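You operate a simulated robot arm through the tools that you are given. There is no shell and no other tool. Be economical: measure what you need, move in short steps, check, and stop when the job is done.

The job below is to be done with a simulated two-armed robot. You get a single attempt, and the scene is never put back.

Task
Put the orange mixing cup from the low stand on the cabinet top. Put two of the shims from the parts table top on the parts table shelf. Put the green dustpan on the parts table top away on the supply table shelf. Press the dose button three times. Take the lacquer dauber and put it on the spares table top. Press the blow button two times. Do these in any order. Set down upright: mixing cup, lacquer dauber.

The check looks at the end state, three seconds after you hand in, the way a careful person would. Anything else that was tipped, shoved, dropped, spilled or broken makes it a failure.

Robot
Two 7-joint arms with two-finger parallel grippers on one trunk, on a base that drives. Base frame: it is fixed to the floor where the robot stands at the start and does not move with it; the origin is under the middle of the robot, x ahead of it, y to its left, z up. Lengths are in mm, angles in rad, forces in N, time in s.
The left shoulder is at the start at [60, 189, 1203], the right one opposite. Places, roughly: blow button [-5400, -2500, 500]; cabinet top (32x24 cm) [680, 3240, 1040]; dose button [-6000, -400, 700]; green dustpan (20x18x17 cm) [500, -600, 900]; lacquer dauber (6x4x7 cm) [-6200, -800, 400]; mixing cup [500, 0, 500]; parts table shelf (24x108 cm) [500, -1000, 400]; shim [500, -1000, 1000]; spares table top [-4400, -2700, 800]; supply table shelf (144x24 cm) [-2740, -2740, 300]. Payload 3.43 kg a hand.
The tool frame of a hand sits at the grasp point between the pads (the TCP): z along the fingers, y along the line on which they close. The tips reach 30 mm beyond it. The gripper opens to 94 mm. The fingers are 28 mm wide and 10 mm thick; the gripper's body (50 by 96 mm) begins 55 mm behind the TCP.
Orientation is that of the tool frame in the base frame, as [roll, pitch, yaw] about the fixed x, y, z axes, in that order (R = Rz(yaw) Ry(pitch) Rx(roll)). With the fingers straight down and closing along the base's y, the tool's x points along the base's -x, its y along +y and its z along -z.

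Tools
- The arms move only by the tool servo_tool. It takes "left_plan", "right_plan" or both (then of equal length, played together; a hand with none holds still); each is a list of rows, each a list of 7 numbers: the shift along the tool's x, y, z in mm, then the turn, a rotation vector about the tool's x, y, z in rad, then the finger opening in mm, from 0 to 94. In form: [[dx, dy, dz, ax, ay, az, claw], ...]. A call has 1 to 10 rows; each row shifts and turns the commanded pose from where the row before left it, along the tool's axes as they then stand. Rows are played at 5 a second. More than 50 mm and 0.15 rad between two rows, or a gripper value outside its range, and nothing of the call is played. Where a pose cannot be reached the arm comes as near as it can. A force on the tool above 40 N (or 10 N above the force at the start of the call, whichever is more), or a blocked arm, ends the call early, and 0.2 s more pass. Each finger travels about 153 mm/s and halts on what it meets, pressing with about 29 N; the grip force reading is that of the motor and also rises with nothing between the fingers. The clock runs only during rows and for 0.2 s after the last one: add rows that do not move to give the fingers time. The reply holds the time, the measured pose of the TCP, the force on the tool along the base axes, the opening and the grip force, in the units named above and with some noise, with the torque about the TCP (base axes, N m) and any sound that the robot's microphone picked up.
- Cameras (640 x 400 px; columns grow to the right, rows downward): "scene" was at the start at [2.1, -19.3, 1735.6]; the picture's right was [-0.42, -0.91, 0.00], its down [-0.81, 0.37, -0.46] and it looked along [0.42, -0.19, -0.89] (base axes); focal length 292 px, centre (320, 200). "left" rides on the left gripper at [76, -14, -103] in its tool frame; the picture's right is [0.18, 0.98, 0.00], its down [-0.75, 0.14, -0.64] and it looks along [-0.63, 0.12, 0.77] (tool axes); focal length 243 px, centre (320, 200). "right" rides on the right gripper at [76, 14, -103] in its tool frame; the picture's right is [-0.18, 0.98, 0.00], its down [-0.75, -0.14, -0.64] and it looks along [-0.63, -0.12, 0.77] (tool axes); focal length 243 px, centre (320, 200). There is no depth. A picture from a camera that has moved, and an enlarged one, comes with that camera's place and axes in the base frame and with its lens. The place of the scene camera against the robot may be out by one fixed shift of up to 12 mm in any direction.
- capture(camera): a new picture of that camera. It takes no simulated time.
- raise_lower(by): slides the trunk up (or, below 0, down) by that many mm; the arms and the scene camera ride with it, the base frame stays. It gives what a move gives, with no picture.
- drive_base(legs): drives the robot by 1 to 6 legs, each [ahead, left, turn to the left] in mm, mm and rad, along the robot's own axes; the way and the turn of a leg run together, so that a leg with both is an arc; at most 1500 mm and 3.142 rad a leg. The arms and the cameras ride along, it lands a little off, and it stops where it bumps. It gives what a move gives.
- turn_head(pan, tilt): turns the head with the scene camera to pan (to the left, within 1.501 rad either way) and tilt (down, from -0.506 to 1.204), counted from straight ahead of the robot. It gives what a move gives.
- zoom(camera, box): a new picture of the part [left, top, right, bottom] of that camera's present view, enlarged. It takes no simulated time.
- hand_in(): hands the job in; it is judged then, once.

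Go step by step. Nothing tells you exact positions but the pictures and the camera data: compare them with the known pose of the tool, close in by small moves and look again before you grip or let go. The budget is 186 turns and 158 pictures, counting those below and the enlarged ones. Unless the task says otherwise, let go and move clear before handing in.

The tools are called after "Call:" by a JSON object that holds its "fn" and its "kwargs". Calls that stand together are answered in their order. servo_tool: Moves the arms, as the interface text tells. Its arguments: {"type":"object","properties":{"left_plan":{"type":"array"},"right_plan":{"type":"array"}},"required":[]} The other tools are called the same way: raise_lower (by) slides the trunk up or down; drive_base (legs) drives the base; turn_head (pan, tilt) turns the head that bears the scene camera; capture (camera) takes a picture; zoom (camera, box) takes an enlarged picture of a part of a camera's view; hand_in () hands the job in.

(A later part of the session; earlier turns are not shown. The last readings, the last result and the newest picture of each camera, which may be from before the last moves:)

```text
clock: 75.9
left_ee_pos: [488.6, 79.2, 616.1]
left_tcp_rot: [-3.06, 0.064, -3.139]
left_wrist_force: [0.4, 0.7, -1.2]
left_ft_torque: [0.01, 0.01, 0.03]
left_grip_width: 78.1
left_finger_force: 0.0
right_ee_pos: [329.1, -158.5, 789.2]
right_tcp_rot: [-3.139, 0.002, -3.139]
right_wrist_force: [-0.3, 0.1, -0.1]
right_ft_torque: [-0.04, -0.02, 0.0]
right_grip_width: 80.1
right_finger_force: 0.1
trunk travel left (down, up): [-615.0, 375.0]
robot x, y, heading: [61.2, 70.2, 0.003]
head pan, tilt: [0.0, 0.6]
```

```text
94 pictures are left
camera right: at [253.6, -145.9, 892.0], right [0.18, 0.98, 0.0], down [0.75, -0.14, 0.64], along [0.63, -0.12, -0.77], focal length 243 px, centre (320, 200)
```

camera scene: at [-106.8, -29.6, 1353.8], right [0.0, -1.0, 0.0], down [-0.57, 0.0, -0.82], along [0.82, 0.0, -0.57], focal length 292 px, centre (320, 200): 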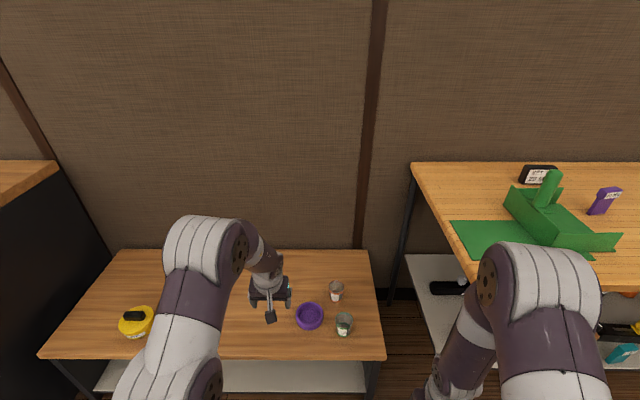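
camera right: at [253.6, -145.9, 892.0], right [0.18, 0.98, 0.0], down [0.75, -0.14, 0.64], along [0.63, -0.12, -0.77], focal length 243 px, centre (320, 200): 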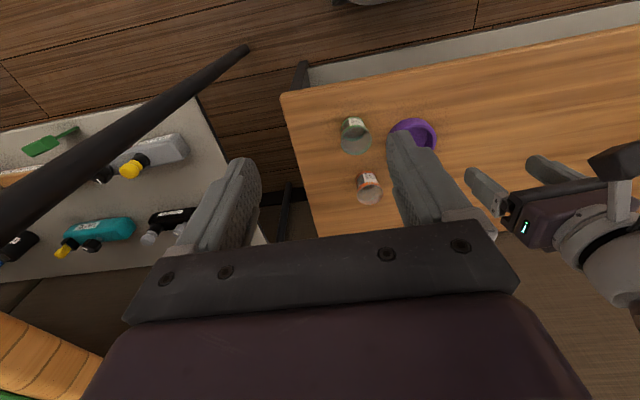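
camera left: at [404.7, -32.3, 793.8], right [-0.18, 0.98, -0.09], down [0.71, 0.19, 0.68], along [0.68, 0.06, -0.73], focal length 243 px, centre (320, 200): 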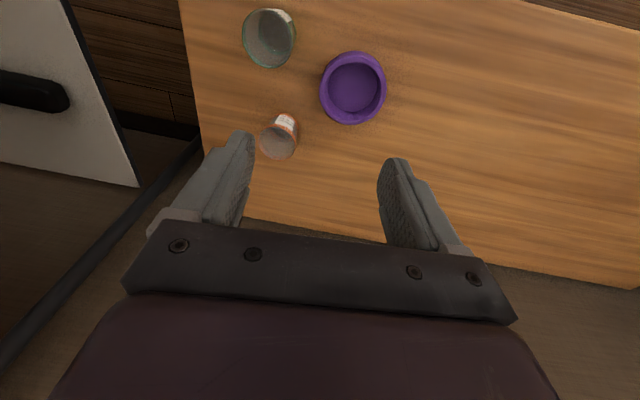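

Call:
{"fn": "servo_tool", "kwargs": {"left_plan": [[20, 15, -40, 0, 0, 0, 78], [20, 15, -40, 0, 0, 0, 78], [20, 15, -40, 0, 0, 0, 78], [0, 0, 0, 0, 0, 0, 78]], "right_plan": [[0, 0, 0, 0, -0.1, 0, 78], [0, 0, 0, 0, -0.1, 0, 78], [0, 0, 0, 0, -0.1, 0, 78], [0, 0, 0, 0, -0.1, 0, 78]]}}

Call:
{"fn": "servo_tool", "kwargs": {"right_plan": [[-9.8, 8.6, 42.9, 0, 0, 0, 82], [-9.8, 8.6, 42.9, 0, 0, 0, 82], [-9.8, 8.6, 42.9, 0, 0, 0, 82], [-9.8, 8.6, 42.9, 0, 0, 0, 82], [-9.8, 8.6, 42.9, 0, 0, 0, 82], [-9.8, 8.6, 42.9, 0, 0, 0, 82], [-9.8, 8.6, 42.9, 0, 0, 0, 82]]}}

Call:
{"fn": "capture", "kwargs": {"camera": "right"}}

```text
clock: 76.4
left_ee_pos: [458.3, 103.8, 660.2]
left_tcp_rot: [-3.066, 0.058, 3.051]
left_wrist_force: [0.0, 0.9, 0.0]
left_ft_torque: [0.01, 0.03, 0.0]
left_grip_width: 78.1
left_finger_force: 0.2
right_ee_pos: [335.0, -160.7, 792.9]
right_tcp_rot: [-3.135, 0.148, -3.135]
right_wrist_force: [-0.4, -0.1, 0.3]
right_ft_torque: [-0.03, -0.01, 0.05]
right_grip_width: 77.9
right_finger_force: 0.0
trunk travel left (down, up): [-615.0, 375.0]
robot x, y, heading: [60.8, 70.9, 0.001]
head pan, tilt: [0.0, 0.6]
stopped in row 2 (right hand): the force on the tool passed its limit (the readings are from after the stop); the commanded pose is now the measured one
```

```text
clock: 78.0
left_ee_pos: [459.9, 103.6, 661.9]
left_tcp_rot: [-3.065, 0.054, 3.049]
left_wrist_force: [-0.8, -0.6, 0.3]
left_ft_torque: [0.06, -0.03, 0.01]
left_grip_width: 78.0
left_finger_force: 0.0
right_ee_pos: [451.6, -99.1, 503.5]
right_tcp_rot: [-3.134, 0.145, -3.134]
right_wrist_force: [-0.2, 0.0, -0.5]
right_ft_torque: [0.01, 0.02, -0.02]
right_grip_width: 82.0
right_finger_force: 0.1
trunk travel left (down, up): [-615.0, 375.0]
robot x, y, heading: [60.5, 70.9, 0.001]
head pan, tilt: [0.0, 0.6]
```

```text
93 pictures are left
camera right: at [361.3, -87.0, 593.8], right [0.18, 0.98, 0.02], down [0.65, -0.13, 0.75], along [0.74, -0.12, -0.67], focal length 243 px, centre (320, 200)
```

right: 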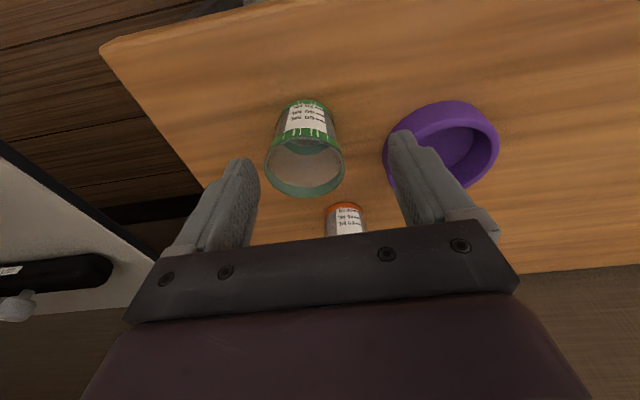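

A brief contact between the arms stopped the tilt at 0.15; nothing in the scene was touched. I rise 60 mm, finish the tilt to 0.4, and look again.

Call:
{"fn": "servo_tool", "kwargs": {"right_plan": [[-4.3, 0, -29.7, 0, 0, 0, 82], [-4.3, 0, -29.7, 0, 0, 0, 82], [0, 0, 0, 0, -0.085, 0, 82], [0, 0, 0, 0, -0.085, 0, 82], [0, 0, 0, 0, -0.085, 0, 82], [0, 0, 0, 0, 0, 0, 82]]}}

Call:
{"fn": "capture", "kwargs": {"camera": "right"}}

Call:
{"fn": "turn_head", "kwargs": {"pan": -0.1, "tilt": 0.9}}

Call:
{"fn": "capture", "kwargs": {"camera": "scene"}}

```text
clock: 79.4
left_ee_pos: [459.2, 103.3, 661.4]
left_tcp_rot: [-3.065, 0.054, 3.051]
left_wrist_force: [0.3, -0.3, 0.7]
left_ft_torque: [0.01, 0.04, -0.03]
left_grip_width: 78.2
left_finger_force: 0.1
right_ee_pos: [448.4, -100.2, 564.8]
right_tcp_rot: [-3.133, 0.402, -3.133]
right_wrist_force: [-0.5, -0.5, 0.3]
right_ft_torque: [-0.02, -0.03, 0.06]
right_grip_width: 82.4
right_finger_force: 0.0
trunk travel left (down, up): [-615.0, 375.0]
robot x, y, heading: [63.4, 69.8, 0.002]
head pan, tilt: [0.0, 0.6]
```

```text
92 pictures are left
camera right: at [338.4, -87.5, 628.6], right [0.17, 0.98, 0.07], down [0.44, -0.13, 0.89], along [0.88, -0.12, -0.46], focal length 243 px, centre (320, 200)
```

right: 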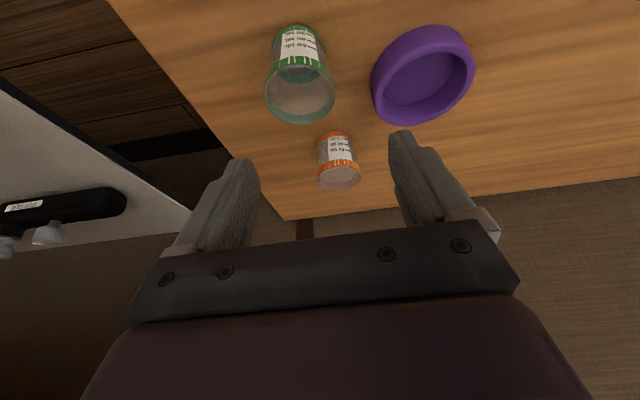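

```text
clock: 80.2
left_ee_pos: [457.8, 103.5, 661.6]
left_tcp_rot: [-3.065, 0.053, 3.051]
left_wrist_force: [0.4, -0.1, 1.1]
left_ft_torque: [0.01, -0.04, 0.0]
left_grip_width: 78.0
left_finger_force: 0.1
right_ee_pos: [447.9, -101.8, 564.6]
right_tcp_rot: [-3.131, 0.402, -3.135]
right_wrist_force: [-0.2, -0.5, 0.7]
right_ft_torque: [0.02, 0.01, 0.02]
right_grip_width: 82.0
right_finger_force: 0.1
trunk travel left (down, up): [-615.0, 375.0]
robot x, y, heading: [58.4, 68.3, 0.003]
head pan, tilt: [-0.099, 0.901]
```

```text
91 pictures are left
camera scene: at [80.6, 71.1, 1489.2], right [-0.1, -1.0, 0.0], down [-0.78, 0.08, -0.62], along [0.62, -0.06, -0.78], focal length 292 px, centre (320, 200)
```

scene: 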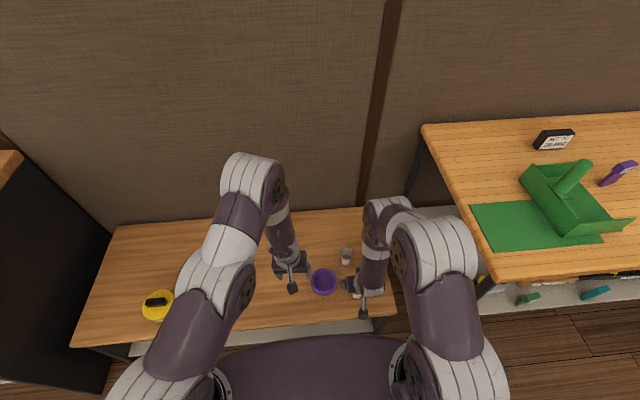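

Refined: cup centre (620, −96), stand z≈390. Moving over it at a safe height, above the green cup.

Call:
{"fn": "servo_tool", "kwargs": {"right_plan": [[-34.6, 1.2, 28.4, 0, 0, 0, 82], [-34.6, 1.2, 28.4, 0, 0, 0, 82], [-34.6, 1.2, 28.4, 0, 0, 0, 82], [-34.6, 1.2, 28.4, 0, 0, 0, 82], [0, 0, 0, 0, 0, 0, 82]]}}

Call:
{"fn": "capture", "kwargs": {"camera": "right"}}

Call:
{"fn": "zoom", "kwargs": {"camera": "scene", "box": [260, 200, 420, 330]}}

```text
clock: 81.4
left_ee_pos: [458.4, 104.5, 662.3]
left_tcp_rot: [-3.066, 0.055, 3.05]
left_wrist_force: [0.0, -0.2, -0.2]
left_ft_torque: [-0.03, -0.01, -0.04]
left_grip_width: 77.9
left_finger_force: 0.0
right_ee_pos: [620.7, -93.4, 514.6]
right_tcp_rot: [-3.133, 0.403, -3.135]
right_wrist_force: [-1.0, -0.2, 0.2]
right_ft_torque: [0.0, 0.02, -0.02]
right_grip_width: 82.0
right_finger_force: 0.0
trunk travel left (down, up): [-615.0, 375.0]
robot x, y, heading: [59.8, 74.8, 0.001]
head pan, tilt: [-0.099, 0.901]
```

```text
90 pictures are left
camera right: at [511.1, -81.5, 579.1], right [0.17, 0.98, 0.06], down [0.44, -0.13, 0.89], along [0.88, -0.12, -0.46], focal length 243 px, centre (320, 200)
```

right: 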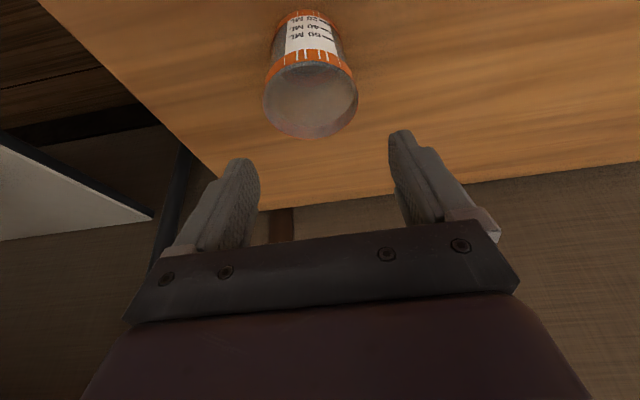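

```text
3.08 times, centred on (340, 265) of scene
camera zoom: at [79.9, 71.2, 1489.1], right [-0.1, -1.0, 0.0], down [-0.78, 0.08, -0.62], along [0.62, -0.06, -0.78], focal length 899 px, centre (258, 0)
```

zoom: 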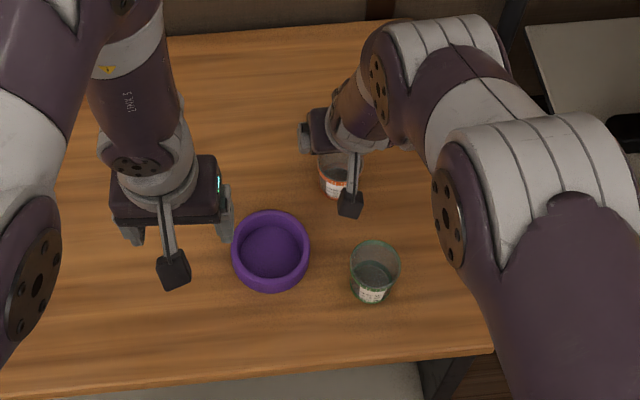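

Call:
{"fn": "servo_tool", "kwargs": {"right_plan": [[12.4, -1, 25.5, 0, 0, 0, 82], [12.4, -1, 25.5, 0, 0, 0, 82], [12.4, -1, 25.5, 0, 0, 0, 82], [0, 0, 0, 0, 0, 0, 82]]}}

Call:
{"fn": "capture", "kwargs": {"camera": "right"}}

```text
clock: 82.4
left_ee_pos: [458.7, 103.3, 662.2]
left_tcp_rot: [-3.065, 0.054, 3.049]
left_wrist_force: [0.6, 0.3, 0.2]
left_ft_torque: [0.0, -0.01, -0.02]
left_grip_width: 78.0
left_finger_force: 0.0
right_ee_pos: [638.5, -97.6, 469.8]
right_tcp_rot: [3.136, 0.455, -3.14]
right_wrist_force: [0.3, 0.6, 0.8]
right_ft_torque: [0.0, -0.08, -0.01]
right_grip_width: 82.2
right_finger_force: 0.0
right hand out of reach, approached as far as the arm can: row 2, 3
trunk travel left (down, up): [-615.0, 375.0]
robot x, y, heading: [62.6, 70.0, 0.0]
head pan, tilt: [-0.099, 0.901]
```

```text
88 pictures are left
camera right: at [525.6, -85.5, 528.1], right [0.16, 0.98, 0.09], down [0.39, -0.14, 0.91], along [0.9, -0.11, -0.41], focal length 243 px, centre (320, 200)
```

right: 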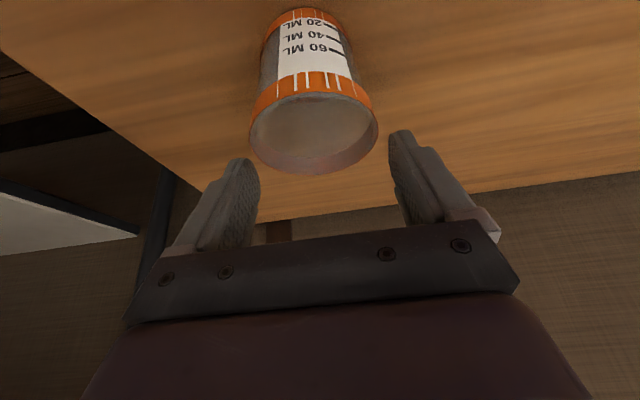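

I shift back 25 mm and use the trunk for the last 40 mm down.

Call:
{"fn": "servo_tool", "kwargs": {"right_plan": [[22.5, 1, -11, 0, 0, 0, 82], [0, 0, 0, 0, 0, 0, 82]]}}

Call:
{"fn": "raise_lower", "kwargs": {"by": -38}}

Call:
{"fn": "capture", "kwargs": {"camera": "right"}}

```text
clock: 83.0
left_ee_pos: [457.5, 104.1, 661.3]
left_tcp_rot: [-3.066, 0.054, 3.052]
left_wrist_force: [0.3, -0.7, -0.5]
left_ft_torque: [0.03, 0.04, 0.03]
left_grip_width: 78.1
left_finger_force: 0.1
right_ee_pos: [597.3, -98.1, 434.0]
right_tcp_rot: [-3.133, 0.4, -3.133]
right_wrist_force: [0.1, -0.4, 0.0]
right_ft_torque: [0.01, -0.04, 0.01]
right_grip_width: 82.2
right_finger_force: 0.0
right hand out of reach, approached as far as the arm can: row 1
trunk travel left (down, up): [-615.0, 375.0]
robot x, y, heading: [59.7, 73.9, -0.001]
head pan, tilt: [-0.099, 0.901]
```

```text
clock: 83.4
left_ee_pos: [456.4, 104.0, 648.5]
left_tcp_rot: [-3.064, 0.057, 3.051]
left_wrist_force: [-0.8, 0.7, 1.0]
left_ft_torque: [-0.03, -0.02, 0.03]
left_grip_width: 77.8
left_finger_force: 0.0
right_ee_pos: [596.7, -97.2, 423.0]
right_tcp_rot: [3.141, 0.399, -3.133]
right_wrist_force: [-20.3, 2.2, 29.9]
right_ft_torque: [1.08, 0.69, 0.42]
right_grip_width: 81.7
right_finger_force: 0.0
trunk travel left (down, up): [-601.0, 389.0]
robot x, y, heading: [56.4, 72.5, 0.003]
head pan, tilt: [-0.099, 0.901]
stopped: the force on the tool passed its limit (the readings are from after the stop); the commanded pose is now the measured one
```

```text
87 pictures are left
camera right: at [487.3, -85.5, 488.0], right [0.16, 0.98, 0.07], down [0.44, -0.14, 0.89], along [0.88, -0.11, -0.46], focal length 243 px, centre (320, 200)
```

right: 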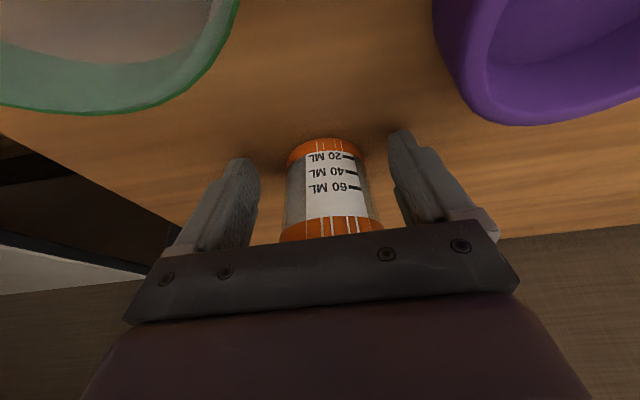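

The fingertip touched the stand top (z≈390). I raise 8 mm and check the cup position.

Call:
{"fn": "raise_lower", "kwargs": {"by": 10}}

Call:
{"fn": "capture", "kwargs": {"camera": "right"}}

Call:
{"fn": "zoom", "kwargs": {"camera": "scene", "box": [260, 200, 420, 330]}}

```text
clock: 84.0
left_ee_pos: [458.7, 104.4, 657.1]
left_tcp_rot: [-3.065, 0.054, 3.05]
left_wrist_force: [0.0, 0.0, 0.4]
left_ft_torque: [0.02, 0.0, 0.0]
left_grip_width: 77.9
left_finger_force: 0.1
right_ee_pos: [599.0, -97.7, 431.3]
right_tcp_rot: [-3.138, 0.398, -3.136]
right_wrist_force: [-0.5, 0.4, -0.4]
right_ft_torque: [0.01, 0.04, -0.03]
right_grip_width: 81.9
right_finger_force: 0.0
trunk travel left (down, up): [-611.0, 379.0]
robot x, y, heading: [61.0, 70.6, 0.0]
head pan, tilt: [-0.099, 0.901]
```

```text
86 pictures are left
camera right: at [489.7, -86.0, 496.2], right [0.16, 0.98, 0.07], down [0.45, -0.14, 0.89], along [0.88, -0.12, -0.46], focal length 243 px, centre (320, 200)
```

right: 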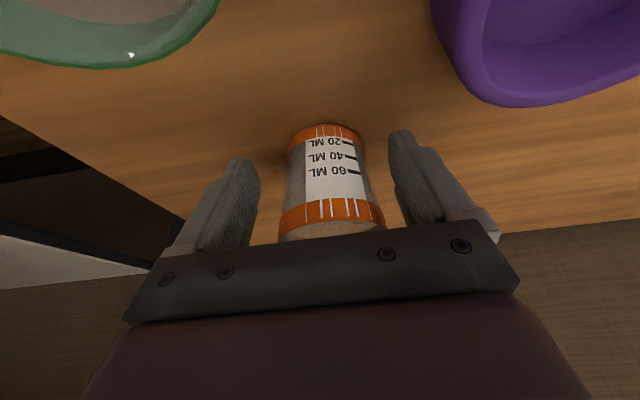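

```text
3.08 times, centred on (340, 265) of scene
camera zoom: at [80.5, 71.0, 1484.8], right [-0.1, -1.0, 0.0], down [-0.78, 0.08, -0.62], along [0.62, -0.06, -0.78], focal length 899 px, centre (258, 0)
```

zoom: 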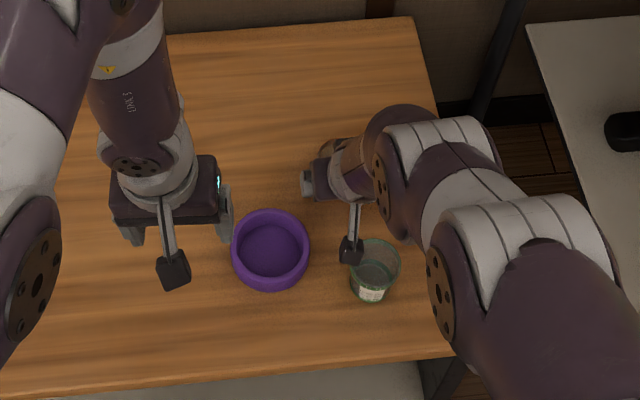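

Call:
{"fn": "servo_tool", "kwargs": {"right_plan": [[-8.3, 0.5, 3.5, 0, 0, 0, 82], [-8.3, 0.5, 3.5, 0, 0, 0, 82], [0, 0, 0, 0, 0, 0, 82]]}}

Call:
{"fn": "capture", "kwargs": {"camera": "right"}}

```text
clock: 85.0
left_ee_pos: [457.9, 102.9, 657.5]
left_tcp_rot: [-3.065, 0.054, 3.051]
left_wrist_force: [-0.8, 0.4, 0.1]
left_ft_torque: [-0.03, 0.0, 0.01]
left_grip_width: 77.9
left_finger_force: 0.2
right_ee_pos: [637.9, -97.4, 455.6]
right_tcp_rot: [3.119, 0.473, 3.134]
right_wrist_force: [-0.2, -0.7, -1.3]
right_ft_torque: [-0.01, -0.05, -0.01]
right_grip_width: 82.4
right_finger_force: 0.1
right hand out of reach, approached as far as the arm can: row 1, 2
trunk travel left (down, up): [-611.0, 379.0]
robot x, y, heading: [65.4, 71.9, 0.002]
head pan, tilt: [-0.099, 0.901]
stopped in row 3 (right hand): the arm was blocked; the commanded pose is now the measured one
```

```text
84 pictures are left
camera right: at [523.5, -86.3, 512.8], right [0.16, 0.98, 0.1], down [0.38, -0.16, 0.91], along [0.91, -0.11, -0.4], focal length 243 px, centre (320, 200)
```

right: 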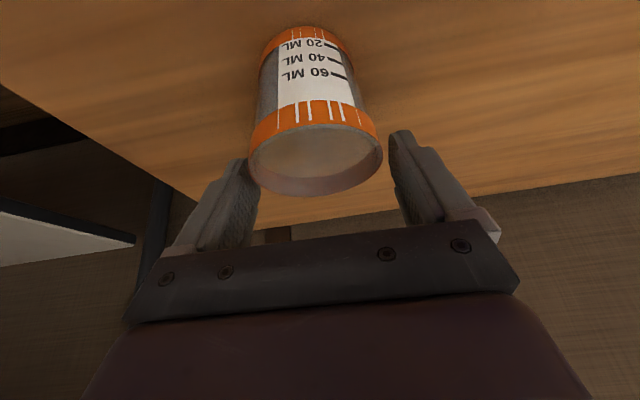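

The arm is at a joint limit low down; at z≈514 it was fine, so I return to that pose and lower with the trunk instead.

Call:
{"fn": "servo_tool", "kwargs": {"right_plan": [[-3.7, 0, -31.2, 0.011, 0.036, 0, 82], [-3.7, 0, -31.2, 0.011, 0.036, 0, 82], [0, 0, 0, 0, 0, 0, 82]]}}

```text
clock: 85.8
left_ee_pos: [458.8, 103.9, 657.1]
left_tcp_rot: [-3.066, 0.055, 3.05]
left_wrist_force: [0.1, -0.7, -0.2]
left_ft_torque: [0.02, -0.01, 0.04]
left_grip_width: 77.9
left_finger_force: 0.1
right_ee_pos: [614.0, -93.9, 510.6]
right_tcp_rot: [-3.141, 0.394, 3.137]
right_wrist_force: [1.3, 1.2, -0.2]
right_ft_torque: [-0.01, 0.01, 0.0]
right_grip_width: 82.1
right_finger_force: 0.0
trunk travel left (down, up): [-611.0, 379.0]
robot x, y, heading: [63.2, 75.1, 0.001]
head pan, tilt: [-0.099, 0.901]
```

Call:
{"fn": "servo_tool", "kwargs": {"right_plan": [[-2.8, -2, 1.2, 0, 0, 0, 82], [0, 0, 0, 0, 0, 0, 82]]}}

Call:
{"fn": "raise_lower", "kwargs": {"by": -78}}

Call:
{"fn": "capture", "kwargs": {"camera": "right"}}

```text
clock: 86.4
left_ee_pos: [458.9, 103.5, 656.4]
left_tcp_rot: [-3.064, 0.054, 3.05]
left_wrist_force: [-0.1, -0.2, -0.4]
left_ft_torque: [-0.01, 0.01, 0.0]
left_grip_width: 78.0
left_finger_force: 0.0
right_ee_pos: [617.0, -96.9, 511.0]
right_tcp_rot: [-3.14, 0.396, 3.137]
right_wrist_force: [0.5, 0.2, 0.3]
right_ft_torque: [-0.01, 0.0, 0.0]
right_grip_width: 81.9
right_finger_force: 0.0
trunk travel left (down, up): [-611.0, 379.0]
robot x, y, heading: [62.3, 71.1, 0.004]
head pan, tilt: [-0.099, 0.901]
```

```text
clock: 87.6
left_ee_pos: [458.9, 104.4, 578.9]
left_tcp_rot: [-3.063, 0.055, 3.051]
left_wrist_force: [0.5, -0.2, -0.9]
left_ft_torque: [0.02, -0.02, -0.02]
left_grip_width: 78.3
left_finger_force: 0.0
right_ee_pos: [616.7, -97.7, 433.1]
right_tcp_rot: [3.141, 0.397, 3.138]
right_wrist_force: [-0.1, 0.2, -0.4]
right_ft_torque: [0.02, -0.01, 0.03]
right_grip_width: 82.0
right_finger_force: 0.0
trunk travel left (down, up): [-533.0, 457.0]
robot x, y, heading: [60.0, 72.3, -0.003]
head pan, tilt: [-0.099, 0.901]
```

```text
83 pictures are left
camera right: at [508.1, -84.5, 498.7], right [0.17, 0.98, 0.07], down [0.45, -0.14, 0.88], along [0.88, -0.12, -0.46], focal length 243 px, centre (320, 200)
```

right: 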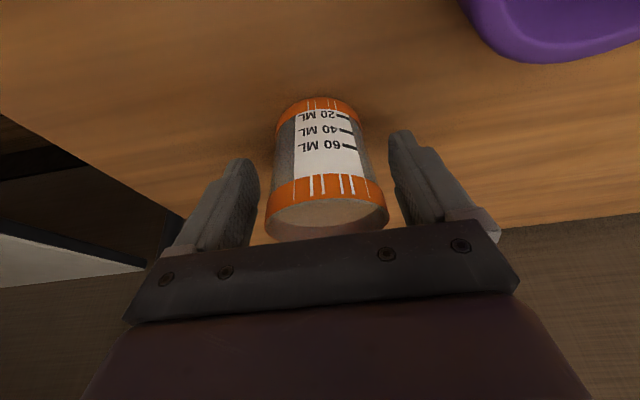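

Cup is centred between the pads. Closing gently.

Call:
{"fn": "servo_tool", "kwargs": {"right_plan": [[0, 0, 0, 0, 0, 0, 64], [0, 0, 0, 0, 0, 0, 54], [0, 0, 0, 0, 0, 0, 48], [0, 0, 0, 0, 0, 0, 48], [0, 0, 0, 0, 0, 0, 48]]}}

Call:
{"fn": "raise_lower", "kwargs": {"by": 150}}

Call:
{"fn": "capture", "kwargs": {"camera": "right"}}

```text
clock: 88.8
left_ee_pos: [458.9, 103.2, 579.5]
left_tcp_rot: [-3.064, 0.055, 3.051]
left_wrist_force: [-0.7, 1.1, -0.4]
left_ft_torque: [-0.02, 0.0, 0.02]
left_grip_width: 77.7
left_finger_force: 0.1
right_ee_pos: [617.5, -97.5, 432.4]
right_tcp_rot: [-3.142, 0.395, 3.138]
right_wrist_force: [-0.3, 1.3, -0.6]
right_ft_torque: [-0.01, -0.02, 0.0]
right_grip_width: 58.7
right_finger_force: 28.7
trunk travel left (down, up): [-533.0, 457.0]
robot x, y, heading: [60.4, 70.4, -0.001]
head pan, tilt: [-0.099, 0.901]
```

```text
clock: 90.5
left_ee_pos: [460.0, 103.1, 729.5]
left_tcp_rot: [-3.064, 0.054, 3.052]
left_wrist_force: [-0.3, 0.3, 0.1]
left_ft_torque: [0.0, 0.01, 0.0]
left_grip_width: 78.0
left_finger_force: 0.1
right_ee_pos: [618.0, -97.5, 583.8]
right_tcp_rot: [3.14, 0.396, 3.137]
right_wrist_force: [0.0, 0.3, 0.1]
right_ft_torque: [0.01, -0.01, -0.02]
right_grip_width: 58.4
right_finger_force: 29.0
trunk travel left (down, up): [-683.0, 307.0]
robot x, y, heading: [64.3, 68.3, 0.0]
head pan, tilt: [-0.099, 0.901]
```

```text
82 pictures are left
camera right: at [508.1, -84.5, 648.4], right [0.17, 0.98, 0.07], down [0.45, -0.14, 0.88], along [0.88, -0.12, -0.46], focal length 243 px, centre (320, 200)
```

right: 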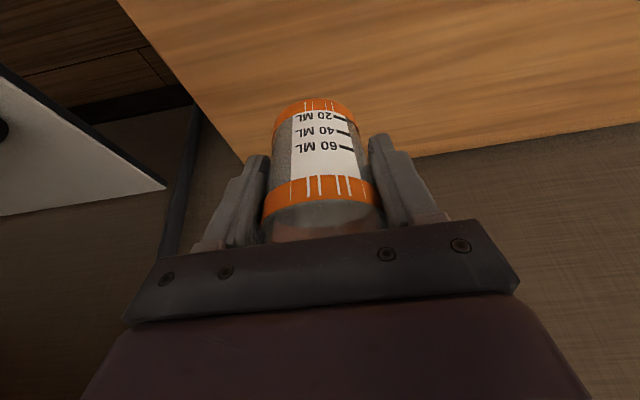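

The cup is held. I back off and look to the left toward the cabinet before travelling.

Call:
{"fn": "raise_lower", "kwargs": {"by": 290}}

Call:
{"fn": "drive_base", "kwargs": {"legs": [[-550, 0, 0]]}}

Call:
{"fn": "turn_head", "kwargs": {"pan": 1.2, "tilt": 0.4}}

Call:
{"fn": "capture", "kwargs": {"camera": "scene"}}

```text
clock: 93.4
left_ee_pos: [459.0, 103.5, 1019.5]
left_tcp_rot: [-3.064, 0.056, 3.051]
left_wrist_force: [-0.7, 0.3, 0.4]
left_ft_torque: [-0.01, -0.01, 0.01]
left_grip_width: 78.3
left_finger_force: 0.1
right_ee_pos: [616.8, -97.2, 873.0]
right_tcp_rot: [-3.141, 0.397, 3.138]
right_wrist_force: [0.2, 0.1, -0.7]
right_ft_torque: [0.01, -0.03, -0.02]
right_grip_width: 58.4
right_finger_force: 29.2
trunk travel left (down, up): [-973.0, 17.0]
robot x, y, heading: [59.2, 71.3, -0.001]
head pan, tilt: [-0.099, 0.901]
```

```text
clock: 96.6
left_ee_pos: [-87.0, 102.5, 1019.2]
left_tcp_rot: [-3.066, 0.055, 3.049]
left_wrist_force: [0.0, -0.5, -0.2]
left_ft_torque: [0.0, 0.0, 0.03]
left_grip_width: 78.0
left_finger_force: 0.0
right_ee_pos: [70.0, -99.6, 872.8]
right_tcp_rot: [3.14, 0.396, 3.135]
right_wrist_force: [0.4, 0.6, 1.1]
right_ft_torque: [0.01, 0.02, 0.0]
right_grip_width: 58.3
right_finger_force: 29.2
trunk travel left (down, up): [-973.0, 17.0]
robot x, y, heading: [-487.7, 69.5, -0.004]
head pan, tilt: [-0.099, 0.901]
```

```text
clock: 98.1
left_ee_pos: [-87.4, 103.3, 1018.4]
left_tcp_rot: [-3.064, 0.054, 3.048]
left_wrist_force: [-0.9, -0.5, -0.1]
left_ft_torque: [0.02, 0.0, -0.01]
left_grip_width: 78.0
left_finger_force: 0.1
right_ee_pos: [70.5, -99.6, 874.0]
right_tcp_rot: [3.141, 0.395, 3.135]
right_wrist_force: [0.0, 0.2, -0.5]
right_ft_torque: [-0.02, 0.0, 0.0]
right_grip_width: 58.3
right_finger_force: 29.2
trunk travel left (down, up): [-973.0, 17.0]
robot x, y, heading: [-483.5, 71.5, -0.001]
head pan, tilt: [1.201, 0.4]
```

```text
81 pictures are left
camera scene: at [-506.9, 165.3, 1889.8], right [0.93, -0.36, 0.0], down [-0.14, -0.36, -0.92], along [0.34, 0.86, -0.39], focal length 292 px, centre (320, 200)
```

scene: 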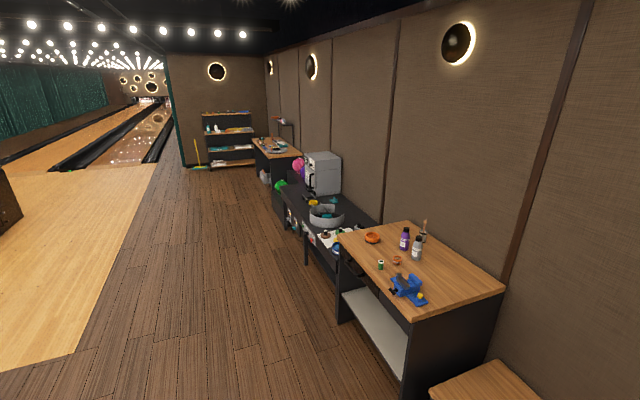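

Call:
{"fn": "zoom", "kwargs": {"camera": "scene", "box": [230, 110, 430, 270]}}

```text
2.50 times, centred on (330, 190) of scene
camera zoom: at [-506.9, 165.3, 1889.8], right [0.93, -0.36, 0.0], down [-0.14, -0.36, -0.92], along [0.34, 0.86, -0.39], focal length 731 px, centre (295, 225)
```

zoom: 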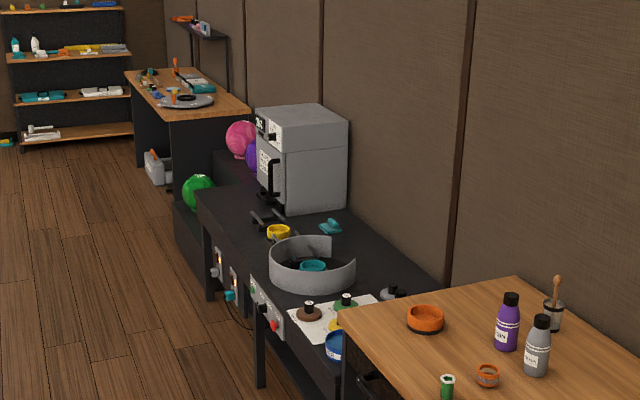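

The cabinet is the grey box on the black bench at about (670, 3100–3240, 1040). The aisle at x≈−480 is free, so I slide left ~2900.

Call:
{"fn": "drive_base", "kwargs": {"legs": [[0, 1450, 0], [0, 1450, 0]]}}

Call:
{"fn": "turn_head", "kwargs": {"pan": 0.1, "tilt": 0.7}}

Call:
{"fn": "capture", "kwargs": {"camera": "scene"}}

Call:
{"fn": "capture", "kwargs": {"camera": "left"}}

```text
clock: 112.2
left_ee_pos: [-2.0, 2999.4, 1020.4]
left_tcp_rot: [-3.066, 0.054, 2.999]
left_wrist_force: [0.0, 0.3, 0.0]
left_ft_torque: [-0.01, -0.01, -0.02]
left_grip_width: 78.1
left_finger_force: 0.2
right_ee_pos: [145.0, 2789.6, 873.5]
right_tcp_rot: [3.142, 0.397, 3.086]
right_wrist_force: [-0.2, -0.4, -0.8]
right_ft_torque: [0.0, -0.05, -0.01]
right_grip_width: 57.7
right_finger_force: 29.1
trunk travel left (down, up): [-973.0, 17.0]
robot x, y, heading: [-399.3, 2989.5, -0.052]
head pan, tilt: [1.201, 0.4]
```

```text
clock: 113.5
left_ee_pos: [-2.4, 2999.0, 1020.9]
left_tcp_rot: [-3.063, 0.054, 2.999]
left_wrist_force: [0.2, 0.0, 0.7]
left_ft_torque: [0.04, -0.03, 0.02]
left_grip_width: 78.3
left_finger_force: 0.0
right_ee_pos: [145.9, 2790.4, 873.3]
right_tcp_rot: [-3.141, 0.397, 3.086]
right_wrist_force: [-0.7, -0.3, -0.1]
right_ft_torque: [0.01, 0.0, -0.01]
right_grip_width: 57.7
right_finger_force: 29.1
trunk travel left (down, up): [-973.0, 17.0]
robot x, y, heading: [-400.4, 2987.8, -0.051]
head pan, tilt: [0.099, 0.7]
```

```text
79 pictures are left
camera scene: at [-371.9, 3002.6, 1863.0], right [0.05, -1.0, 0.0], down [-0.64, -0.03, -0.76], along [0.76, 0.04, -0.64], focal length 292 px, centre (320, 200)
```

scene: 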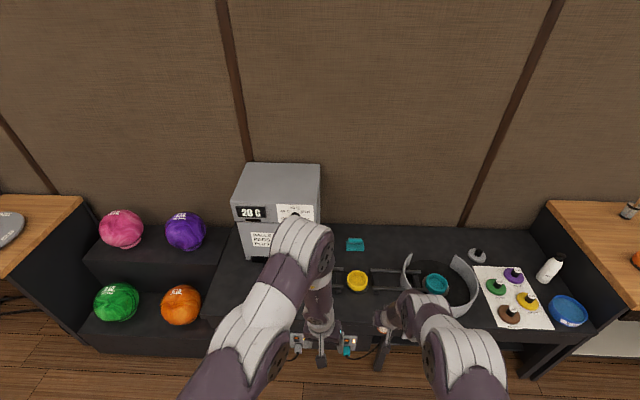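

```text
78 pictures are left
camera left: at [-85.3, 3005.6, 1119.0], right [-0.04, 1.0, -0.09], down [0.74, 0.09, 0.67], along [0.67, -0.04, -0.74], focal length 243 px, centre (320, 200)
```

left: 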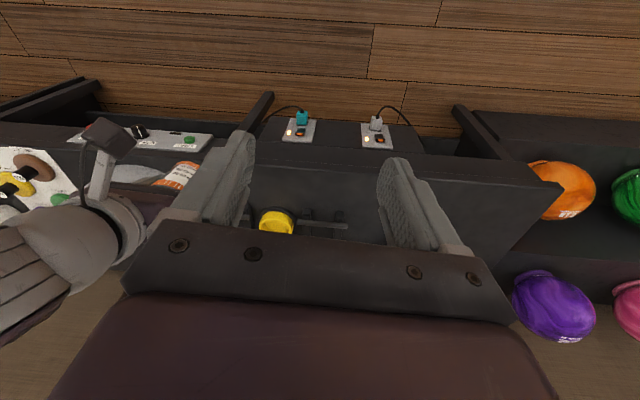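

The cabinet front is ~555 in x while the bench edge is at ~180, so I need a larger forward tilt to reach. I'll set the cup down on the clear bench area in front of the cabinet, regrasp with more tilt, then place it. Positioning now.

Call:
{"fn": "drive_base", "kwargs": {"legs": [[0, 0, 0.051], [0, 420, 0], [150, 0, 0]]}}

Call:
{"fn": "capture", "kwargs": {"camera": "right"}}

Call:
{"fn": "capture", "kwargs": {"camera": "scene"}}

```text
clock: 117.5
left_ee_pos: [142.8, 3440.7, 1020.5]
left_tcp_rot: [-3.065, 0.055, 3.046]
left_wrist_force: [0.2, 0.7, 0.2]
left_ft_torque: [-0.04, -0.05, -0.02]
left_grip_width: 77.9
left_finger_force: 0.0
right_ee_pos: [299.6, 3238.5, 874.0]
right_tcp_rot: [-3.142, 0.397, 3.136]
right_wrist_force: [-0.5, -0.6, 0.3]
right_ft_torque: [0.0, -0.05, -0.02]
right_grip_width: 57.8
right_finger_force: 28.3
trunk travel left (down, up): [-973.0, 17.0]
robot x, y, heading: [-253.5, 3407.2, -0.002]
head pan, tilt: [0.099, 0.7]
```

```text
77 pictures are left
camera right: at [191.6, 3251.8, 939.5], right [0.18, 0.98, 0.07], down [0.45, -0.14, 0.88], along [0.88, -0.12, -0.46], focal length 243 px, centre (320, 200)
```

right: 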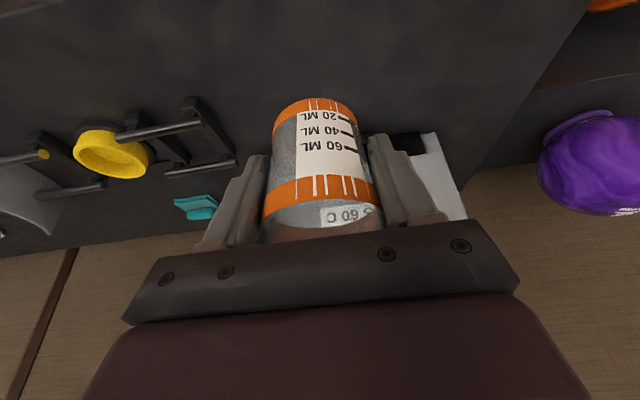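

```text
76 pictures are left
camera scene: at [-227.7, 3424.8, 1863.1], right [0.1, -1.0, 0.0], down [-0.64, -0.06, -0.77], along [0.76, 0.07, -0.64], focal length 292 px, centre (320, 200)
```

scene: 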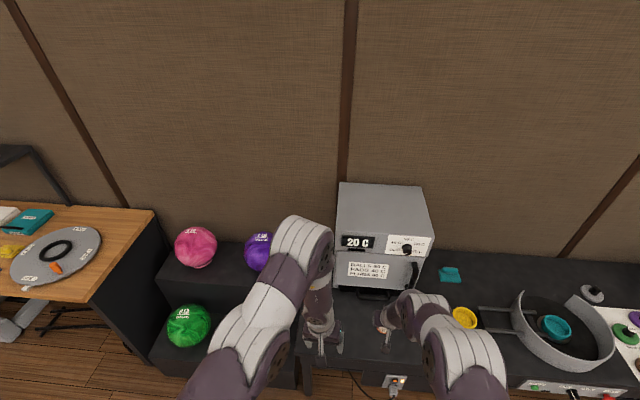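

Over the clear bench spot. Lowering with the trunk until the cup touches the bench.

Call:
{"fn": "raise_lower", "kwargs": {"by": -110}}

Call:
{"fn": "capture", "kwargs": {"camera": "right"}}

Call:
{"fn": "zoom", "kwargs": {"camera": "scene", "box": [300, 200, 480, 390]}}

```text
clock: 118.9
left_ee_pos: [145.0, 3441.3, 909.2]
left_tcp_rot: [-3.065, 0.054, 3.046]
left_wrist_force: [0.2, 0.0, 0.3]
left_ft_torque: [0.01, 0.01, -0.01]
left_grip_width: 77.9
left_finger_force: 0.0
right_ee_pos: [302.1, 3238.9, 762.9]
right_tcp_rot: [-3.141, 0.396, 3.135]
right_wrist_force: [-0.2, -0.1, -0.9]
right_ft_torque: [0.01, -0.03, 0.05]
right_grip_width: 57.8
right_finger_force: 29.2
trunk travel left (down, up): [-863.0, 127.0]
robot x, y, heading: [-251.9, 3408.9, -0.004]
head pan, tilt: [0.099, 0.7]
```

```text
75 pictures are left
camera right: at [193.4, 3251.8, 828.6], right [0.18, 0.98, 0.07], down [0.45, -0.14, 0.88], along [0.88, -0.12, -0.46], focal length 243 px, centre (320, 200)
```

right: 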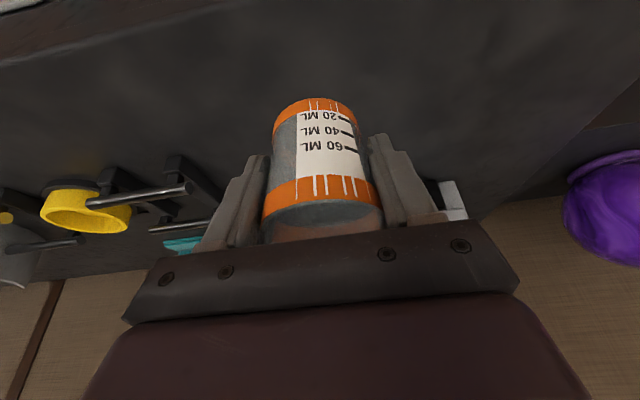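

```text
2.11 times, centred on (390, 295) of scene
camera zoom: at [-224.0, 3424.9, 1753.0], right [0.1, -1.0, 0.0], down [-0.64, -0.06, -0.76], along [0.76, 0.07, -0.64], focal length 615 px, centre (173, 0)
```

zoom: 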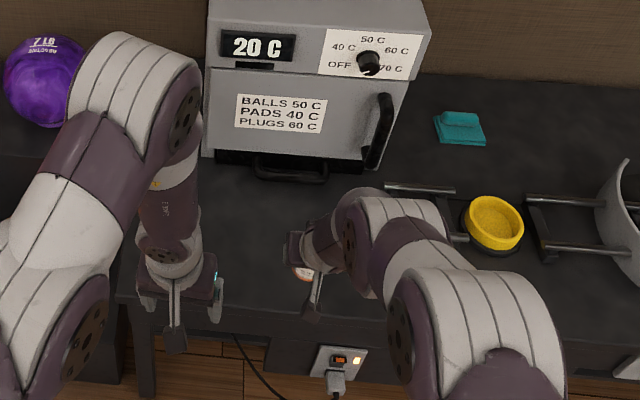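

Bench z≈623 with edge at x≈264; cabinet front x≈578, top z≈1043. I drive 70 forward, then lower further.

Call:
{"fn": "drive_base", "kwargs": {"legs": [[70, 0, 0]]}}

Call:
{"fn": "raise_lower", "kwargs": {"by": -85}}

Call:
{"fn": "capture", "kwargs": {"camera": "right"}}

```text
clock: 119.9
left_ee_pos: [213.2, 3440.4, 909.5]
left_tcp_rot: [-3.065, 0.054, 3.049]
left_wrist_force: [-0.6, 0.4, -0.1]
left_ft_torque: [0.01, 0.0, 0.02]
left_grip_width: 78.1
left_finger_force: 0.0
right_ee_pos: [371.5, 3237.2, 762.7]
right_tcp_rot: [-3.141, 0.397, 3.135]
right_wrist_force: [0.3, 0.5, -0.7]
right_ft_torque: [0.02, 0.0, 0.02]
right_grip_width: 58.0
right_finger_force: 28.7
trunk travel left (down, up): [-863.0, 127.0]
robot x, y, heading: [-183.0, 3409.6, -0.003]
head pan, tilt: [0.099, 0.7]
```

```text
clock: 121.1
left_ee_pos: [214.5, 3440.0, 824.6]
left_tcp_rot: [-3.065, 0.054, 3.047]
left_wrist_force: [-0.4, 0.7, 0.0]
left_ft_torque: [0.01, 0.01, 0.0]
left_grip_width: 77.8
left_finger_force: 0.0
right_ee_pos: [371.6, 3238.6, 676.5]
right_tcp_rot: [3.141, 0.393, 3.136]
right_wrist_force: [-1.2, 0.5, -0.3]
right_ft_torque: [0.0, 0.01, 0.02]
right_grip_width: 57.8
right_finger_force: 29.3
trunk travel left (down, up): [-778.0, 212.0]
robot x, y, heading: [-182.5, 3410.0, -0.004]
head pan, tilt: [0.099, 0.7]
```

```text
73 pictures are left
camera right: at [263.3, 3251.8, 743.4], right [0.18, 0.98, 0.07], down [0.45, -0.14, 0.88], along [0.88, -0.12, -0.47], focal length 243 px, centre (320, 200)
```

right: 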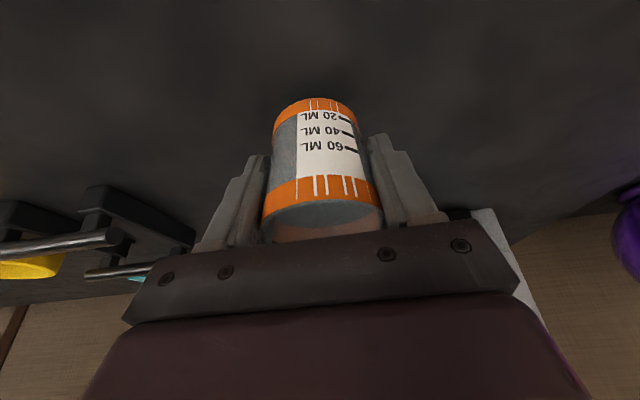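

Call:
{"fn": "raise_lower", "kwargs": {"by": -8}}

Call:
{"fn": "raise_lower", "kwargs": {"by": -6}}

Call:
{"fn": "raise_lower", "kwargs": {"by": -5}}

```text
clock: 121.7
left_ee_pos: [214.5, 3441.1, 815.1]
left_tcp_rot: [-3.065, 0.054, 3.049]
left_wrist_force: [0.6, -0.2, -0.3]
left_ft_torque: [0.01, -0.02, 0.02]
left_grip_width: 78.0
left_finger_force: 0.1
right_ee_pos: [372.7, 3238.5, 670.4]
right_tcp_rot: [3.14, 0.394, 3.135]
right_wrist_force: [-0.5, 0.0, -0.2]
right_ft_torque: [0.01, 0.03, 0.01]
right_grip_width: 57.9
right_finger_force: 29.3
trunk travel left (down, up): [-770.0, 220.0]
robot x, y, heading: [-185.3, 3410.3, -0.006]
head pan, tilt: [0.099, 0.7]
```

```text
clock: 122.2
left_ee_pos: [212.8, 3440.9, 810.4]
left_tcp_rot: [-3.065, 0.054, 3.046]
left_wrist_force: [-0.3, -0.2, 0.9]
left_ft_torque: [0.03, 0.0, -0.03]
left_grip_width: 77.9
left_finger_force: 0.0
right_ee_pos: [371.9, 3237.5, 663.6]
right_tcp_rot: [3.141, 0.395, 3.134]
right_wrist_force: [-0.1, 0.0, -0.5]
right_ft_torque: [-0.01, 0.03, -0.03]
right_grip_width: 57.4
right_finger_force: 29.7
trunk travel left (down, up): [-764.0, 226.0]
robot x, y, heading: [-184.7, 3406.7, -0.002]
head pan, tilt: [0.099, 0.7]
```

```text
clock: 122.8
left_ee_pos: [212.5, 3441.1, 807.0]
left_tcp_rot: [-3.066, 0.056, 3.049]
left_wrist_force: [0.3, -0.1, -0.5]
left_ft_torque: [0.03, -0.02, -0.02]
left_grip_width: 77.9
left_finger_force: 0.0
right_ee_pos: [371.8, 3238.2, 661.7]
right_tcp_rot: [3.139, 0.401, 3.134]
right_wrist_force: [-0.7, -0.3, 22.1]
right_ft_torque: [-0.07, 0.17, -0.02]
right_grip_width: 58.0
right_finger_force: 29.4
trunk travel left (down, up): [-759.0, 231.0]
robot x, y, heading: [-183.5, 3409.7, -0.01]
head pan, tilt: [0.099, 0.7]
```

Cup is on the bench (z≈618). Releasing, retracting and tilting the hand to 0.75.

Call:
{"fn": "servo_tool", "kwargs": {"right_plan": [[0, 0, -1.5, 0, 0, 0, 50], [0, 0, 0, 0, 0, 0, 66], [0, 0, 0, 0, 0, 0, 82], [0, 0, -40, 0, 0, 0, 82], [0, 0, -40, 0, 0, 0, 82], [12, 0, 0, 0, -0.12, 0, 82], [12, 0, 0, 0, -0.12, 0, 82], [12, 0, 0, 0, -0.115, 0, 82], [0, 0, 0, 0, 0, 0, 82]]}}

Call:
{"fn": "capture", "kwargs": {"camera": "right"}}

```text
clock: 124.8
left_ee_pos: [214.3, 3439.8, 804.5]
left_tcp_rot: [-3.066, 0.054, 3.047]
left_wrist_force: [0.1, -0.7, -0.8]
left_ft_torque: [-0.03, 0.0, 0.03]
left_grip_width: 78.1
left_finger_force: 0.1
right_ee_pos: [310.3, 3239.9, 718.0]
right_tcp_rot: [3.138, 0.753, 3.136]
right_wrist_force: [-0.6, -0.9, 0.3]
right_ft_torque: [0.03, -0.02, 0.0]
right_grip_width: 82.1
right_finger_force: 0.1
trunk travel left (down, up): [-759.0, 231.0]
robot x, y, heading: [-187.0, 3413.1, -0.004]
head pan, tilt: [0.099, 0.7]
```

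```text
72 pictures are left
camera right: at [185.1, 3253.7, 740.4], right [0.14, 0.98, 0.13], down [0.11, -0.14, 0.98], along [0.98, -0.12, -0.13], focal length 243 px, centre (320, 200)
```

right: 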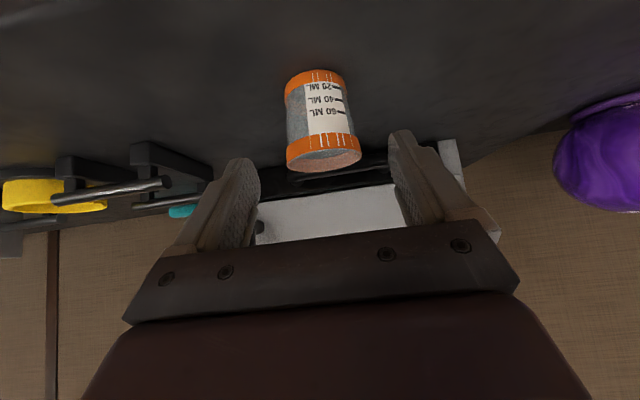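

Call:
{"fn": "servo_tool", "kwargs": {"right_plan": [[-4.2, -1, 40.9, 0, 0, 0, 82], [-4.2, -1, 40.9, 0, 0, 0, 82], [0, 0, 0, 0, 0, 0, 82]]}}

Call:
{"fn": "capture", "kwargs": {"camera": "right"}}

```text
clock: 125.6
left_ee_pos: [214.1, 3439.9, 805.3]
left_tcp_rot: [-3.065, 0.055, 3.049]
left_wrist_force: [-0.7, 0.2, 0.2]
left_ft_torque: [0.0, 0.01, -0.04]
left_grip_width: 78.2
left_finger_force: 0.1
right_ee_pos: [374.6, 3236.8, 663.5]
right_tcp_rot: [-3.14, 0.749, 3.136]
right_wrist_force: [0.7, 0.2, 0.3]
right_ft_torque: [0.02, 0.02, 0.01]
right_grip_width: 82.3
right_finger_force: 0.0
trunk travel left (down, up): [-759.0, 231.0]
robot x, y, heading: [-184.1, 3411.7, -0.004]
head pan, tilt: [0.099, 0.7]
```

```text
71 pictures are left
camera right: at [249.8, 3249.9, 686.5], right [0.14, 0.98, 0.13], down [0.11, -0.14, 0.98], along [0.98, -0.12, -0.13], focal length 243 px, centre (320, 200)
```

right: 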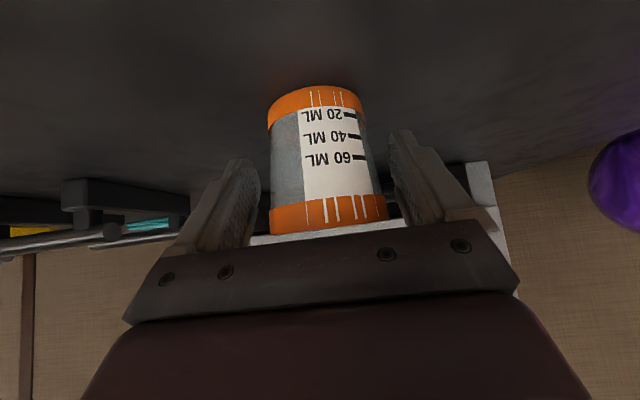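

Call:
{"fn": "servo_tool", "kwargs": {"right_plan": [[0, 0, 0, 0, 0, 0, 64], [0, 0, 0, 0, 0, 0, 54], [0, 0, 0, 0, 0, 0, 48], [0, 0, 0, 0, 0, 0, 48], [0, 0, 0, 0, 0, 0, 48]]}}

Call:
{"fn": "raise_lower", "kwargs": {"by": 228}}

Call:
{"fn": "servo_tool", "kwargs": {"right_plan": [[-26.2, 0, -28, 0, 0, 0, 48], [-26.2, 0, -28, 0, 0, 0, 48], [-26.2, 0, -28, 0, 0, 0, 48], [-26.2, 0, -28, 0, 0, 0, 48], [-26.2, 0, -28, 0, 0, 0, 48], [-26.2, 0, -28, 0, 0, 0, 48]]}}

Call:
{"fn": "capture", "kwargs": {"camera": "right"}}

Call:
{"fn": "capture", "kwargs": {"camera": "scene"}}

```text
clock: 126.8
left_ee_pos: [214.8, 3440.4, 805.3]
left_tcp_rot: [-3.065, 0.054, 3.046]
left_wrist_force: [0.2, 0.8, 0.5]
left_ft_torque: [-0.01, -0.02, -0.02]
left_grip_width: 78.0
left_finger_force: 0.0
right_ee_pos: [375.9, 3236.5, 662.5]
right_tcp_rot: [-3.14, 0.751, 3.133]
right_wrist_force: [0.5, 0.0, 0.4]
right_ft_torque: [0.01, 0.01, 0.02]
right_grip_width: 57.9
right_finger_force: 29.3
trunk travel left (down, up): [-759.0, 231.0]
robot x, y, heading: [-185.3, 3411.3, -0.001]
head pan, tilt: [0.099, 0.7]
```

```text
clock: 129.2
left_ee_pos: [213.6, 3440.2, 1033.4]
left_tcp_rot: [-3.065, 0.055, 3.047]
left_wrist_force: [1.1, 0.2, 0.6]
left_ft_torque: [0.0, 0.02, -0.01]
left_grip_width: 78.1
left_finger_force: 0.0
right_ee_pos: [375.4, 3235.3, 890.3]
right_tcp_rot: [3.141, 0.751, 3.134]
right_wrist_force: [-0.9, 0.5, -0.8]
right_ft_torque: [-0.01, 0.01, -0.01]
right_grip_width: 58.4
right_finger_force: 28.9
trunk travel left (down, up): [-987.0, 3.0]
robot x, y, heading: [-181.9, 3410.6, -0.003]
head pan, tilt: [0.099, 0.7]
```

```text
clock: 130.6
left_ee_pos: [213.3, 3440.1, 1034.4]
left_tcp_rot: [-3.065, 0.056, 3.048]
left_wrist_force: [-0.4, -0.5, -0.1]
left_ft_torque: [-0.01, 0.0, 0.01]
left_grip_width: 77.8
left_finger_force: 0.1
right_ee_pos: [372.8, 3232.8, 1126.2]
right_tcp_rot: [-3.141, 0.752, 3.133]
right_wrist_force: [-0.5, -0.7, 0.2]
right_ft_torque: [0.0, 0.02, -0.01]
right_grip_width: 58.3
right_finger_force: 28.7
trunk travel left (down, up): [-987.0, 3.0]
robot x, y, heading: [-183.5, 3407.8, -0.001]
head pan, tilt: [0.099, 0.7]
```

```text
70 pictures are left
camera right: at [248.1, 3247.3, 1148.6], right [0.14, 0.98, 0.13], down [0.11, -0.14, 0.98], along [0.98, -0.12, -0.13], focal length 243 px, centre (320, 200)
```

right: 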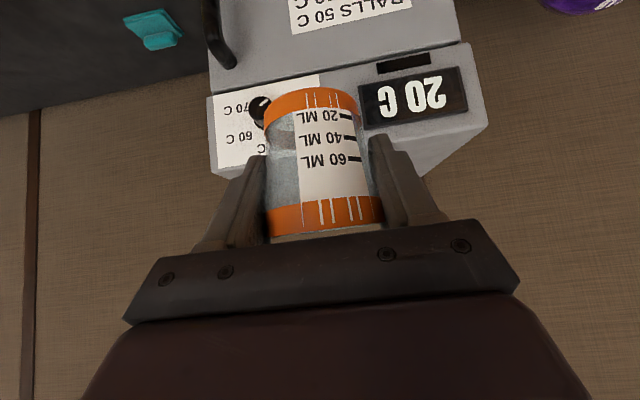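

```text
69 pictures are left
camera scene: at [-155.7, 3424.7, 1877.0], right [0.1, -1.0, 0.0], down [-0.64, -0.06, -0.77], along [0.76, 0.07, -0.64], focal length 292 px, centre (320, 200)
```

scene: 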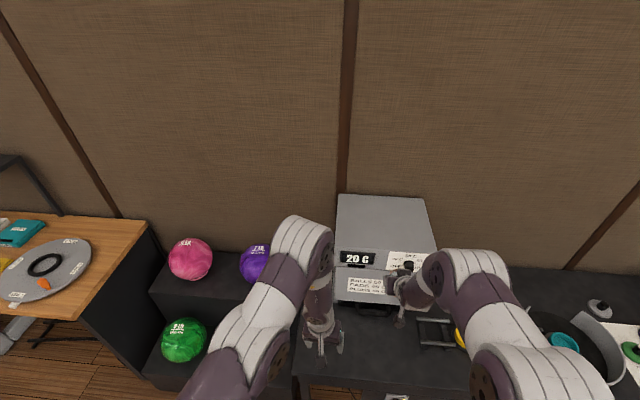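

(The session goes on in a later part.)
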